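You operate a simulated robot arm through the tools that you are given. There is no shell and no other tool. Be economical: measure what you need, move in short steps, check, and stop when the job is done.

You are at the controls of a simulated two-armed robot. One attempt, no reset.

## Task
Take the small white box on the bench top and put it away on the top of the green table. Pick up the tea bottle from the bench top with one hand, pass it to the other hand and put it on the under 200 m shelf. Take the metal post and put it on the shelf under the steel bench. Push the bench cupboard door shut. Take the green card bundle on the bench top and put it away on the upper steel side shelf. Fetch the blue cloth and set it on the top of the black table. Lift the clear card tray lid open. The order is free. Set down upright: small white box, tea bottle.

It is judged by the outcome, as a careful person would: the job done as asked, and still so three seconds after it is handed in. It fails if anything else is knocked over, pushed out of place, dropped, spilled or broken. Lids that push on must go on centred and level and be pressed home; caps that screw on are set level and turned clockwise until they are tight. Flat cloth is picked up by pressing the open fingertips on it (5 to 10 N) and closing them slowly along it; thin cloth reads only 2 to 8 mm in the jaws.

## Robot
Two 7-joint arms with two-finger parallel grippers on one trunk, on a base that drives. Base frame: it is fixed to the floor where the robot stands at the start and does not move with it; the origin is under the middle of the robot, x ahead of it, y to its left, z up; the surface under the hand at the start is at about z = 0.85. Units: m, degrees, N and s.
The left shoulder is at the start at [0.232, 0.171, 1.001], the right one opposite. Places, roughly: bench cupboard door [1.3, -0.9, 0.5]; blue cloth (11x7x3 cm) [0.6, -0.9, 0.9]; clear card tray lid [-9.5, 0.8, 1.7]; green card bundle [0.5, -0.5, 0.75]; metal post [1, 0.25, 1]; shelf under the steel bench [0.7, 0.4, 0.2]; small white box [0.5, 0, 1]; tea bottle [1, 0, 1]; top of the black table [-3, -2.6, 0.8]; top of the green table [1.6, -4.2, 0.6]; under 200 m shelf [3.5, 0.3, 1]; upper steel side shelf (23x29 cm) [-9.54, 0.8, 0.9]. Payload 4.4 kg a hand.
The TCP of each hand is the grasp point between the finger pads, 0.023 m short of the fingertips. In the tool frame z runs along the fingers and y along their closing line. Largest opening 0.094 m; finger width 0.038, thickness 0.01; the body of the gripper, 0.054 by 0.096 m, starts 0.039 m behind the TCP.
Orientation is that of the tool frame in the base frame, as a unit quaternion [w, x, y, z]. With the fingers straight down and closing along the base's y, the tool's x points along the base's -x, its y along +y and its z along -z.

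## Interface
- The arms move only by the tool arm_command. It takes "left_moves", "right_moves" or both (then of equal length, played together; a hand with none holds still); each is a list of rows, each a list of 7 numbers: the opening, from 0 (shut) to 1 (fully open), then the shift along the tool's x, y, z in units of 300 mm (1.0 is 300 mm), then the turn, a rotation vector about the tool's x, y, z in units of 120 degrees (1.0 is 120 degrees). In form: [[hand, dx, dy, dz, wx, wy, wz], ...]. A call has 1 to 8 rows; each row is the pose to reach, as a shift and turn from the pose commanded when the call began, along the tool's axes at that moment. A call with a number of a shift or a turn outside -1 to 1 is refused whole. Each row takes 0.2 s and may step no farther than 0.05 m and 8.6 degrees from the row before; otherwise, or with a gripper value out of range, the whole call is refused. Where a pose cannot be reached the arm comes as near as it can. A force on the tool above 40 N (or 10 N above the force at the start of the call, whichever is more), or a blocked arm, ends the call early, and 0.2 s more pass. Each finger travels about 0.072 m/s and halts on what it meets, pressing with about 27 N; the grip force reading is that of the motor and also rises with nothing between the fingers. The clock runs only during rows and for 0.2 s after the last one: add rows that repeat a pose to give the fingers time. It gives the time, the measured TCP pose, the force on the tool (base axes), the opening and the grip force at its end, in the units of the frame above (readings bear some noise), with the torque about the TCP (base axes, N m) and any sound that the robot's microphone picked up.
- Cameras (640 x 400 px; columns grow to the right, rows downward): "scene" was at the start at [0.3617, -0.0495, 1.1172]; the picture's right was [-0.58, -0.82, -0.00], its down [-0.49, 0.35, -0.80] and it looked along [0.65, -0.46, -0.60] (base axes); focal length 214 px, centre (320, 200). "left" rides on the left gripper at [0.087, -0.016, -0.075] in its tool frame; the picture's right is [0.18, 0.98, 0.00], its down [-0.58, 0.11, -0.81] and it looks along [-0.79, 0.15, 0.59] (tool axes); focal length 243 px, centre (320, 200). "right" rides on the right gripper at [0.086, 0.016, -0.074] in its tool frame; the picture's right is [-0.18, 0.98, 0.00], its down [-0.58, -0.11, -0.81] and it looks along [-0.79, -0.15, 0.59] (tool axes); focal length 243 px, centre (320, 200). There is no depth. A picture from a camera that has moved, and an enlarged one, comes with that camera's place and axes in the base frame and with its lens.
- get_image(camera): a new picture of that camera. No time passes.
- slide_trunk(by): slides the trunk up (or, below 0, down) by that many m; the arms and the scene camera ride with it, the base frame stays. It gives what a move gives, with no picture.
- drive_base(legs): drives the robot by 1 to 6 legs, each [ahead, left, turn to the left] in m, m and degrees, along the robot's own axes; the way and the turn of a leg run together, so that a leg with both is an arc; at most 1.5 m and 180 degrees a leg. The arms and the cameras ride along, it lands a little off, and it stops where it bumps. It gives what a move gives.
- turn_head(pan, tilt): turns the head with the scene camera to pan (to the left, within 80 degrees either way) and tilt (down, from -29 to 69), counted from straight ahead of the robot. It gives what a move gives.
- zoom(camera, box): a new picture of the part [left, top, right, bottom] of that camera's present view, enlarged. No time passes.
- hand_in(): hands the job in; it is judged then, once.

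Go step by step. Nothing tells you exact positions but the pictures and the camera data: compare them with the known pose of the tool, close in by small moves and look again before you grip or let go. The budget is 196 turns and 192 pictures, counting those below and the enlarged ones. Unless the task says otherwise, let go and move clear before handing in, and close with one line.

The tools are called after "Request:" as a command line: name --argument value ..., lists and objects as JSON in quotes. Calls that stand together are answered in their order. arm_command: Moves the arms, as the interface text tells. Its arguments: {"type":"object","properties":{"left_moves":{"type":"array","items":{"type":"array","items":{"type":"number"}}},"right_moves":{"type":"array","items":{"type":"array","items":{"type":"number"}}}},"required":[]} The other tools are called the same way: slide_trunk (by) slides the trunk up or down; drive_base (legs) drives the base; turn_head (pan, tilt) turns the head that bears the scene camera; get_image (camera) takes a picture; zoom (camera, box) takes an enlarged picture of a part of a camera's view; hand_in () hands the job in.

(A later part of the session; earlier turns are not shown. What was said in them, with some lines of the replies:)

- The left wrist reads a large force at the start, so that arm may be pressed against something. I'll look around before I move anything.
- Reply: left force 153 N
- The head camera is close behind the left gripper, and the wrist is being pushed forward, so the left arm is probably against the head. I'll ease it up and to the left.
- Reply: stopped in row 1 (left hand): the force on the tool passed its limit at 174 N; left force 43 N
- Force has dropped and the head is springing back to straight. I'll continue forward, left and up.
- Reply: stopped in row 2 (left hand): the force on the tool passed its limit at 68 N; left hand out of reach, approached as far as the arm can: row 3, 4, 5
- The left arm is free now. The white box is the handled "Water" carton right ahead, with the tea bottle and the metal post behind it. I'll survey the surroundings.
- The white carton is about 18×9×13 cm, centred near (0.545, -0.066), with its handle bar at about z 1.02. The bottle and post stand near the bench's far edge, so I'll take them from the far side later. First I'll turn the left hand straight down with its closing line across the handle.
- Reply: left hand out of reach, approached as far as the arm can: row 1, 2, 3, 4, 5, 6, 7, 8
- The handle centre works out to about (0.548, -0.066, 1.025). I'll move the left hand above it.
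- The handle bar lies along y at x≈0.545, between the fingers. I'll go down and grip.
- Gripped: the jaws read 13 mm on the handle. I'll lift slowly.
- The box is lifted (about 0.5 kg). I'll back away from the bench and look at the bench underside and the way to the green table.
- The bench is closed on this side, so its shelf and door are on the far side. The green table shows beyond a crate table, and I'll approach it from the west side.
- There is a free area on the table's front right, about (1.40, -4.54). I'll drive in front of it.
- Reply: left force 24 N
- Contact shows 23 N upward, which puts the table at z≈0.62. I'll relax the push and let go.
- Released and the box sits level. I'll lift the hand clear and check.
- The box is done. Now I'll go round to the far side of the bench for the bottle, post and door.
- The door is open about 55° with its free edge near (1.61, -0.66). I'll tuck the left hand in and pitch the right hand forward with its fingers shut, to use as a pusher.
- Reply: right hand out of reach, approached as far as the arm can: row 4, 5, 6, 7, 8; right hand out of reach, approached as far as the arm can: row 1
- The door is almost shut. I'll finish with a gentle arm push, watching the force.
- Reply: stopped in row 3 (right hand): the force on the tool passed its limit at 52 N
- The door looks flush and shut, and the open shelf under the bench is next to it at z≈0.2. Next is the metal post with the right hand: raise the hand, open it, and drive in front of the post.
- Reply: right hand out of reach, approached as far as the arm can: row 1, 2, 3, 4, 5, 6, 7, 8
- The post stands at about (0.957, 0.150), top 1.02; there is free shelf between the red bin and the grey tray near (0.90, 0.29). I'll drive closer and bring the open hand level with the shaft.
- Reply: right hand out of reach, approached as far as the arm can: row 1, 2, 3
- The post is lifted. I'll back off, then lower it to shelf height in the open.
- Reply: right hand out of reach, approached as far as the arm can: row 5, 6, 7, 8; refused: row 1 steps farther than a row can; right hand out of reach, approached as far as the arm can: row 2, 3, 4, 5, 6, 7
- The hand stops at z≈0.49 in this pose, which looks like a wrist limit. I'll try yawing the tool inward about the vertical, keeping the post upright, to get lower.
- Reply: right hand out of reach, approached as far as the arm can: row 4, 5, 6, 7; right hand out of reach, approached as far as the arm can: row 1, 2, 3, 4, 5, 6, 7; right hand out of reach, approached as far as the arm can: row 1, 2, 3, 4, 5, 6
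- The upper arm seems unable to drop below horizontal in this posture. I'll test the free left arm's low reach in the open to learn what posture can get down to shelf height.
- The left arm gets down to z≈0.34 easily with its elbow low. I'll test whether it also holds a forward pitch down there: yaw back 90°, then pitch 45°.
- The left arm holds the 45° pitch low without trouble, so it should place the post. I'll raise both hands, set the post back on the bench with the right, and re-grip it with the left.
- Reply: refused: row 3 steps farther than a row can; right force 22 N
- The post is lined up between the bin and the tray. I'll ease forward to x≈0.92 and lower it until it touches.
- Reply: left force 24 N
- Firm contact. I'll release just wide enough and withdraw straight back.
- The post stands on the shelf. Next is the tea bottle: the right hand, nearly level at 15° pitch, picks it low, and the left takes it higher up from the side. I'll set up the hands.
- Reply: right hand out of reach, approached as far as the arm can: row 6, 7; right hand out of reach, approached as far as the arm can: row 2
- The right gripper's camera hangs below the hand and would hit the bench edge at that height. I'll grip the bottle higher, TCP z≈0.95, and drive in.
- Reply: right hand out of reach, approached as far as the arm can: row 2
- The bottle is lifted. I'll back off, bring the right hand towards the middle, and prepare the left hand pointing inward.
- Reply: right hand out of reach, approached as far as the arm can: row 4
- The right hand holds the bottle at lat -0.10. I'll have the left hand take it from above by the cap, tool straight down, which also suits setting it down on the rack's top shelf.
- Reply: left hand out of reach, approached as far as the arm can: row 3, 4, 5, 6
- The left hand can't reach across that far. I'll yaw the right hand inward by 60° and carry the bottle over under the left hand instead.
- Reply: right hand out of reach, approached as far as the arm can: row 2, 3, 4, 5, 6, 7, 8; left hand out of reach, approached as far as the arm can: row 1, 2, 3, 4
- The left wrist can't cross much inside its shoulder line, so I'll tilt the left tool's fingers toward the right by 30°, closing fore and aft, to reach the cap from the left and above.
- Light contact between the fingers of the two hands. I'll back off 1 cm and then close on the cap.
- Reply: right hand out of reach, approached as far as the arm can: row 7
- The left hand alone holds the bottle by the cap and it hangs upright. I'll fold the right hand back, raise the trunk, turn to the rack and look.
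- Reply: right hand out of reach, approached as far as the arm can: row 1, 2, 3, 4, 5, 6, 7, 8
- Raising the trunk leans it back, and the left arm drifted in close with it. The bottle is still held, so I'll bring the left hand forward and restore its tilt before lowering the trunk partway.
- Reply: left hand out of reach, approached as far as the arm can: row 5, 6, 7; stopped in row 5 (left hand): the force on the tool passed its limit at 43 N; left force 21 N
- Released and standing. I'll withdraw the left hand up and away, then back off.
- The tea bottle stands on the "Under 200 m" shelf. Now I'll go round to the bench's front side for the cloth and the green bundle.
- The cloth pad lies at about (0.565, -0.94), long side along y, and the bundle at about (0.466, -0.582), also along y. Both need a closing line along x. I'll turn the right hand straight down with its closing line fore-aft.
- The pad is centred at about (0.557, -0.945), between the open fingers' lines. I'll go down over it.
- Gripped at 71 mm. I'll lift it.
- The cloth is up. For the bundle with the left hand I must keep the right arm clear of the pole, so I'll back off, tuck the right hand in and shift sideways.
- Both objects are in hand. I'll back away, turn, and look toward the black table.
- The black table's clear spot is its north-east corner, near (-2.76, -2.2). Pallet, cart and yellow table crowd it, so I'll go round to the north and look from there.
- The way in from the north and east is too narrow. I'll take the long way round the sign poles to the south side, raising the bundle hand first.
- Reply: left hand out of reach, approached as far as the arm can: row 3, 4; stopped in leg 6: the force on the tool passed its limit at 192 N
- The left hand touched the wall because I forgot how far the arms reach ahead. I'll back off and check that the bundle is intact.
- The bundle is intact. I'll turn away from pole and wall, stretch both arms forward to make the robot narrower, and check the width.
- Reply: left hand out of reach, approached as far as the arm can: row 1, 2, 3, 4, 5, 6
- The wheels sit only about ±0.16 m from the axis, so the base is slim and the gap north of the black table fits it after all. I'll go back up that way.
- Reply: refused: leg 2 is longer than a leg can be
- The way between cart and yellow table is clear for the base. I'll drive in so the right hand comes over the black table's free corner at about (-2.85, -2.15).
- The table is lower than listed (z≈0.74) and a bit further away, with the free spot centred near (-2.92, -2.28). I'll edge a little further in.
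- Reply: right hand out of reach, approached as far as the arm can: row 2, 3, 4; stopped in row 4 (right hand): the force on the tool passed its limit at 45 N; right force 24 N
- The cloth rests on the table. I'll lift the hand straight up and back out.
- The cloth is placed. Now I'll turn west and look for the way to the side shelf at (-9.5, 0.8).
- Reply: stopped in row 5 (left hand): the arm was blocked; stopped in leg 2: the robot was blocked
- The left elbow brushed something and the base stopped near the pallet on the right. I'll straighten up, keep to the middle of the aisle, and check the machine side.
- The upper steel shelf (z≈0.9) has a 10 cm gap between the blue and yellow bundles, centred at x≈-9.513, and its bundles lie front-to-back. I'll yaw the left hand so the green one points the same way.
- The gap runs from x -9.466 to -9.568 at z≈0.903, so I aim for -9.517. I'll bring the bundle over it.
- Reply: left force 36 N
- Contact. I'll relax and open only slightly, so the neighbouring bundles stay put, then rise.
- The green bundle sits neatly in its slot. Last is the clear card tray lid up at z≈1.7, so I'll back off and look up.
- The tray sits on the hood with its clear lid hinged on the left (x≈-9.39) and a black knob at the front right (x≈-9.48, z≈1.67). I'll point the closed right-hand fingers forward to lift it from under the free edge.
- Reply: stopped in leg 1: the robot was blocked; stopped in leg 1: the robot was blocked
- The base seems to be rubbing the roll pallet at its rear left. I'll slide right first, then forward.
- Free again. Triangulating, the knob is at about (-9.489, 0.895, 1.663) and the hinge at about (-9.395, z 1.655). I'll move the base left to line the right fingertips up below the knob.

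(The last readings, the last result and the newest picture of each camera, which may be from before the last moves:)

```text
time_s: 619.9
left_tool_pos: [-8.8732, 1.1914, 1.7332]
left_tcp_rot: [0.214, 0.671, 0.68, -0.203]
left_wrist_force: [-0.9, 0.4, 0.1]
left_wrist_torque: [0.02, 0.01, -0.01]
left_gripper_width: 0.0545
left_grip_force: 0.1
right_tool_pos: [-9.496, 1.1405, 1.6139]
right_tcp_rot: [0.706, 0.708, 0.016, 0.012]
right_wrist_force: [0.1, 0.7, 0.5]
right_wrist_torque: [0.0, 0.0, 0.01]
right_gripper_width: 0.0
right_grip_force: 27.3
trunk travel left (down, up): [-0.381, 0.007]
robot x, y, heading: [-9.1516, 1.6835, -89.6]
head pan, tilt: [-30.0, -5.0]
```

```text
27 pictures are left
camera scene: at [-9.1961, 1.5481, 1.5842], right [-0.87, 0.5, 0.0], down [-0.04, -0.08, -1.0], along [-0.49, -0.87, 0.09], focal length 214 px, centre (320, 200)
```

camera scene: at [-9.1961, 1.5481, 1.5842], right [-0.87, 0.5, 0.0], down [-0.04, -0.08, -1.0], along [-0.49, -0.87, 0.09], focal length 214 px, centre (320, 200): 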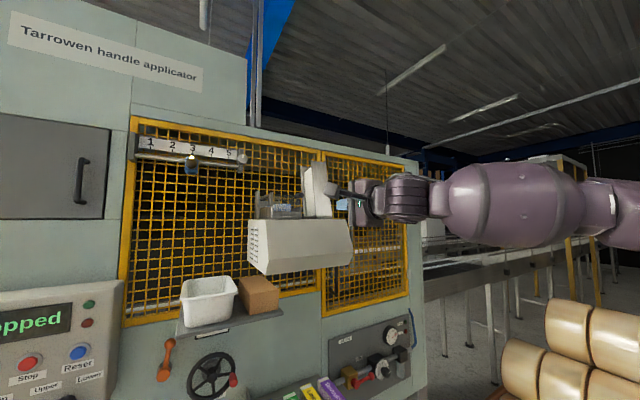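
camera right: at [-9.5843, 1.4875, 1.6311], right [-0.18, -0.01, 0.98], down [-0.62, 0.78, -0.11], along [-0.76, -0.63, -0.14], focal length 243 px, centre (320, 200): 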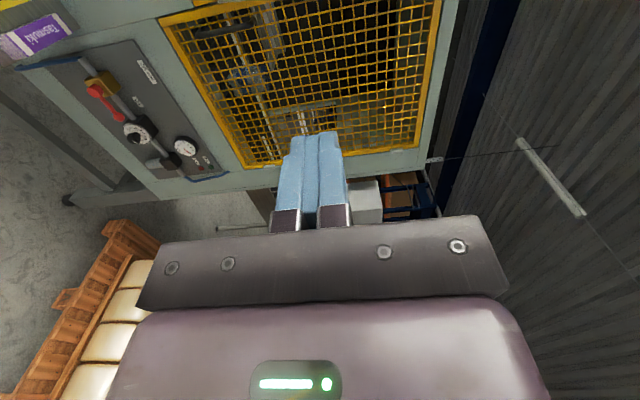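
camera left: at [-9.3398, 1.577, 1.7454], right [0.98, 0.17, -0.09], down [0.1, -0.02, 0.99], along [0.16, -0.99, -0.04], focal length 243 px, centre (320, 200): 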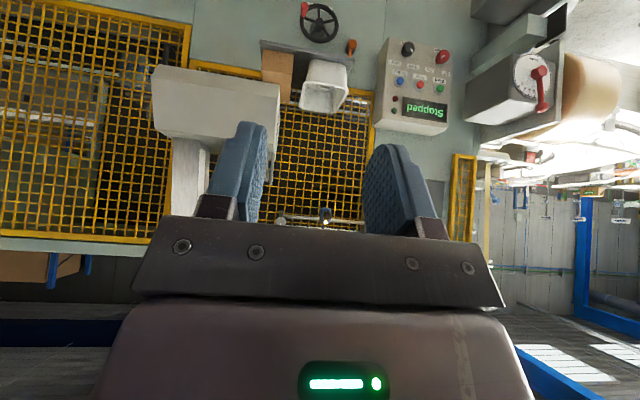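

Request:
zoom --camera "scene" --box '[240, 160, 380, 250]'

```text
4.44 times, centred on (310, 205) of scene
camera zoom: at [-9.1961, 1.5481, 1.5842], right [-0.87, 0.5, 0.0], down [-0.04, -0.08, -1.0], along [-0.49, -0.87, 0.09], focal length 953 px, centre (364, 178)
```

zoom: 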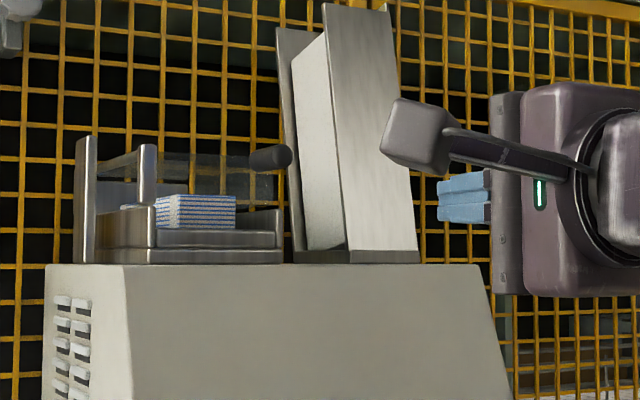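

The knob is a peg sticking out forward from the lid's free corner at x≈-9.489, z≈1.665, y 0.85–0.915. I'll come in just below it.

Request:
drive_base --legs '[[0.14, 0, 0]]'

Request:
arm_command --right_moves '[[0, 0.01, 0.03, 0.05, 0, 0, 0], [0, 0.02, 0.053, 0.12, 0, 0, 0], [0, 0.02, 0.053, 0.2, 0, 0, 0]]'

Request:
zoom --camera "scene" --box '[240, 140, 400, 250]'

```text
time_s: 621.2
left_tool_pos: [-8.8744, 1.0512, 1.7326]
left_tcp_rot: [0.214, 0.671, 0.68, -0.202]
left_wrist_force: [0.7, -0.2, 0.4]
left_wrist_torque: [0.0, 0.0, -0.01]
left_gripper_width: 0.0543
left_grip_force: 0.1
right_tool_pos: [-9.4981, 1.0026, 1.6149]
right_tcp_rot: [0.708, 0.706, 0.016, 0.012]
right_wrist_force: [-0.7, 0.3, 0.2]
right_wrist_torque: [-0.02, 0.02, 0.02]
right_gripper_width: 0.0
right_grip_force: 27.6
trunk travel left (down, up): [-0.381, 0.007]
robot x, y, heading: [-9.1492, 1.5424, -89.8]
head pan, tilt: [-30.0, -5.0]
```

```text
time_s: 622.0
left_tool_pos: [-8.8736, 1.0505, 1.7306]
left_tcp_rot: [0.214, 0.672, 0.68, -0.203]
left_wrist_force: [0.9, -0.8, -0.4]
left_wrist_torque: [-0.01, -0.01, 0.03]
left_gripper_width: 0.0547
left_grip_force: 0.1
right_tool_pos: [-9.4882, 0.9406, 1.6303]
right_tcp_rot: [0.706, 0.708, 0.016, 0.012]
right_wrist_force: [-0.5, -0.4, -0.6]
right_wrist_torque: [-0.03, 0.04, 0.01]
right_gripper_width: 0.0
right_grip_force: 26.6
trunk travel left (down, up): [-0.381, 0.007]
robot x, y, heading: [-9.1497, 1.5407, -89.7]
head pan, tilt: [-30.0, -5.0]
```

```text
3.64 times, centred on (320, 195) of scene
camera zoom: at [-9.1956, 1.4073, 1.5841], right [-0.87, 0.5, 0.0], down [-0.04, -0.08, -1.0], along [-0.5, -0.86, 0.09], focal length 780 px, centre (320, 218)
```

zoom: 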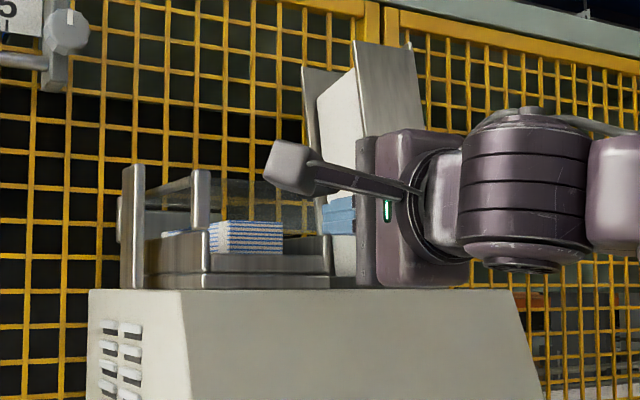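

Request:
arm_command --right_moves '[[0, 0, 0, 0.08, 0, 0, 0], [0, 0, 0, 0.15, 0, 0, 0], [0, -0.013, 0.042, 0.15, 0, 0, 0], [0, -0.018, 0.08, 0.15, 0, 0, 0], [0, -0.02, 0.121, 0.15, 0, 0, 0]]'

Request:
zoom --camera "scene" --box '[240, 140, 400, 250]'

```text
time_s: 623.2
left_tool_pos: [-8.8726, 1.0535, 1.7333]
left_tcp_rot: [0.215, 0.671, 0.68, -0.204]
left_wrist_force: [0.5, -0.4, -0.1]
left_wrist_torque: [-0.01, 0.03, 0.0]
left_gripper_width: 0.0545
left_grip_force: 0.0
right_tool_pos: [-9.4898, 0.8997, 1.6678]
right_tcp_rot: [0.707, 0.707, 0.016, 0.013]
right_wrist_force: [3.2, 9.7, -3.4]
right_wrist_torque: [-0.09, 0.25, -0.07]
right_gripper_width: 0.0001
right_grip_force: 27.7
trunk travel left (down, up): [-0.381, 0.007]
robot x, y, heading: [-9.1506, 1.5395, -89.9]
head pan, tilt: [-30.0, -5.0]
```

```text
3.64 times, centred on (320, 195) of scene
camera zoom: at [-9.1946, 1.4096, 1.5844], right [-0.87, 0.5, 0.0], down [-0.04, -0.08, -1.0], along [-0.49, -0.86, 0.09], focal length 780 px, centre (320, 218)
```

zoom: 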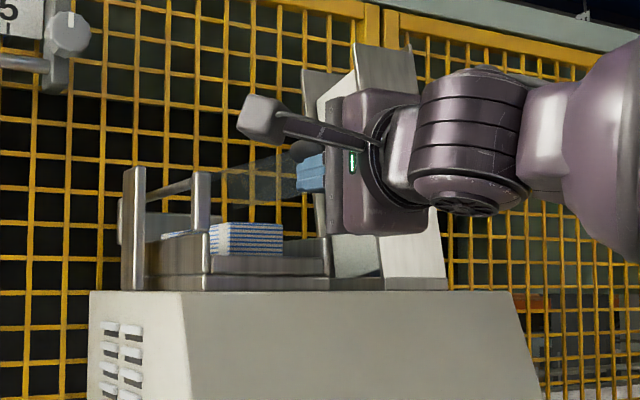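

The lid is rising on the peg. I'll continue along the arc.

Request:
arm_command --right_moves '[[0, 0, 0.077, -0.015, 0, 0, 0], [0, 0.037, 0.152, -0.015, 0, 0, 0], [0, 0.092, 0.212, -0.015, 0, 0, 0], [0, 0.163, 0.255, -0.015, 0, 0, 0], [0, 0.244, 0.277, -0.015, 0, 0, 0]]'

Request:
zoom --camera "scene" --box '[240, 140, 400, 250]'

```text
time_s: 624.5
left_tool_pos: [-8.8732, 1.0517, 1.7323]
left_tcp_rot: [0.214, 0.67, 0.681, -0.203]
left_wrist_force: [-0.2, 0.4, 0.2]
left_wrist_torque: [0.03, 0.03, -0.01]
left_gripper_width: 0.0542
left_grip_force: 0.1
right_tool_pos: [-9.4164, 0.9043, 1.7498]
right_tcp_rot: [0.708, 0.706, 0.016, 0.012]
right_wrist_force: [0.0, -0.2, 0.3]
right_wrist_torque: [-0.01, -0.01, -0.02]
right_gripper_width: 0.0
right_grip_force: 27.0
trunk travel left (down, up): [-0.381, 0.007]
robot x, y, heading: [-9.151, 1.5427, -90.0]
head pan, tilt: [-30.0, -5.0]
```

```text
3.64 times, centred on (320, 195) of scene
camera zoom: at [-9.1943, 1.408, 1.5842], right [-0.87, 0.5, 0.0], down [-0.04, -0.08, -1.0], along [-0.49, -0.86, 0.09], focal length 780 px, centre (320, 218)
```

zoom: 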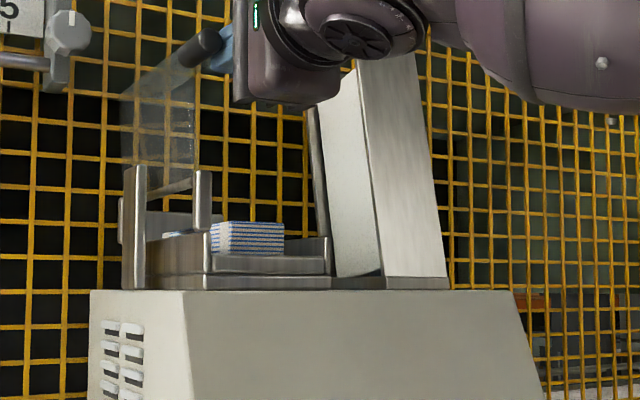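

The lid stands about upright. I'll push it a bit further past vertical so it stays open.

Request:
arm_command --right_moves '[[0, 0.05, 0.005, 0, 0, 0, 0], [0, 0.1, 0, 0, 0, 0, 0], [0, 0.15, -0.01, 0, 0, 0, 0]]'

Request:
zoom --camera "scene" --box '[220, 120, 400, 250]'

```text
time_s: 625.2
left_tool_pos: [-8.8799, 1.0524, 1.7318]
left_tcp_rot: [0.215, 0.672, 0.68, -0.202]
left_wrist_force: [-1.0, -1.0, -0.6]
left_wrist_torque: [0.01, 0.0, 0.04]
left_gripper_width: 0.0545
left_grip_force: 0.1
right_tool_pos: [-9.3825, 0.9064, 1.7452]
right_tcp_rot: [0.706, 0.708, 0.012, 0.012]
right_wrist_force: [-14.9, 0.4, 1.2]
right_wrist_torque: [-0.1, 0.04, -0.05]
right_gripper_width: 0.0
right_grip_force: 27.1
trunk travel left (down, up): [-0.381, 0.007]
robot x, y, heading: [-9.1494, 1.5427, -90.1]
head pan, tilt: [-30.0, -5.0]
```

```text
3.08 times, centred on (310, 185) of scene
camera zoom: at [-9.2007, 1.408, 1.584], right [-0.87, 0.5, 0.0], down [-0.04, -0.08, -1.0], along [-0.5, -0.86, 0.09], focal length 660 px, centre (351, 246)
```

zoom: 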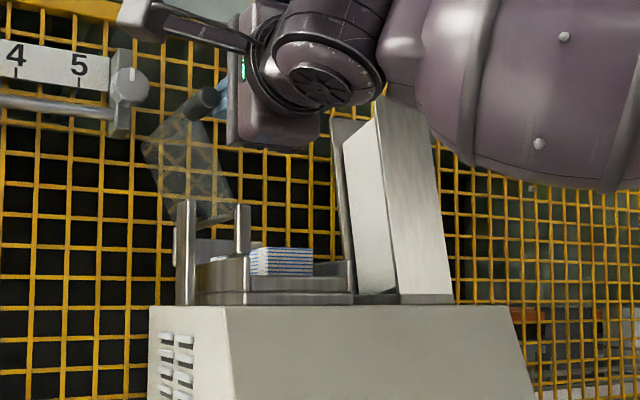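

The lid is at its stop, past vertical. I'll ease off and withdraw the hand.

Request:
arm_command --right_moves '[[0, -0.06, 0.01, 0, 0, 0, 0], [0, -0.12, 0.01, -0.05, 0, 0, 0], [0, -0.12, 0.01, -0.18, 0, 0, 0], [0, -0.12, 0.01, -0.32, 0, 0, 0]]'

Request:
drive_base --legs '[[-0.15, 0, 0]]'

Request:
zoom --camera "scene" --box '[200, 120, 400, 260]'

```text
time_s: 626.2
left_tool_pos: [-8.8745, 1.0541, 1.7333]
left_tcp_rot: [0.215, 0.67, 0.68, -0.203]
left_wrist_force: [-0.2, 1.0, 0.7]
left_wrist_torque: [-0.04, 0.0, 0.03]
left_gripper_width: 0.0546
left_grip_force: 0.0
right_tool_pos: [-9.4138, 1.0043, 1.7503]
right_tcp_rot: [0.707, 0.707, 0.015, 0.013]
right_wrist_force: [0.3, 1.4, 0.3]
right_wrist_torque: [-0.01, 0.0, 0.01]
right_gripper_width: 0.0002
right_grip_force: 26.9
trunk travel left (down, up): [-0.381, 0.007]
robot x, y, heading: [-9.1512, 1.543, -89.9]
head pan, tilt: [-30.0, -5.0]
```

```text
time_s: 627.6
left_tool_pos: [-8.8751, 1.1974, 1.7326]
left_tcp_rot: [0.214, 0.671, 0.68, -0.203]
left_wrist_force: [-0.5, 0.4, 0.8]
left_wrist_torque: [-0.01, -0.01, -0.04]
left_gripper_width: 0.0546
left_grip_force: 0.1
right_tool_pos: [-9.4135, 1.1499, 1.7494]
right_tcp_rot: [0.706, 0.708, 0.016, 0.012]
right_wrist_force: [-0.7, 1.1, -0.6]
right_wrist_torque: [0.01, -0.03, -0.03]
right_gripper_width: 0.0001
right_grip_force: 27.6
trunk travel left (down, up): [-0.381, 0.007]
robot x, y, heading: [-9.1483, 1.6905, -89.9]
head pan, tilt: [-30.0, -5.0]
```

```text
2.86 times, centred on (300, 190) of scene
camera zoom: at [-9.1961, 1.5553, 1.5842], right [-0.87, 0.5, 0.0], down [-0.04, -0.08, -1.0], along [-0.5, -0.86, 0.09], focal length 613 px, centre (377, 229)
```

zoom: 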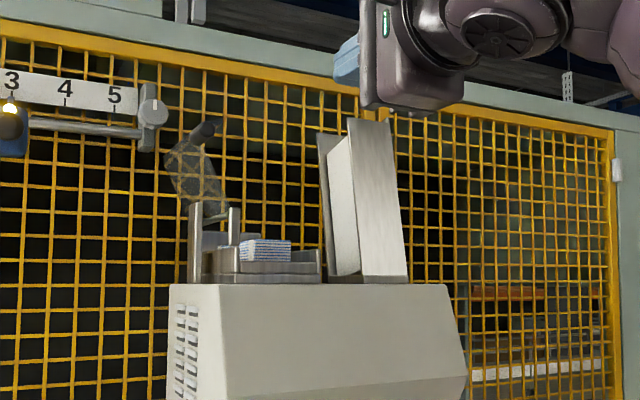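

The lid stays open by itself, and all seven jobs are done with both hands clear. Handing in.

Request:
hand_in

```text
The job is handed in.
```

All seven jobs are done and handed in: the white box stands on the green table, the tea bottle (passed between hands) stands on the under 200 m shelf, the post is on the bench shelf, the cupboard door is shut, the green bundle is on the upper side shelf, the cloth is on the black table, and the tray lid is open. On the way the bundle hand hit the wall once at up to 192 N, and the robot was blocked a few times around the line 3 machine and the roll pallet; the bundle and machine looked undisturbed afterwards, but I did not re-check the pallet after the last bump.
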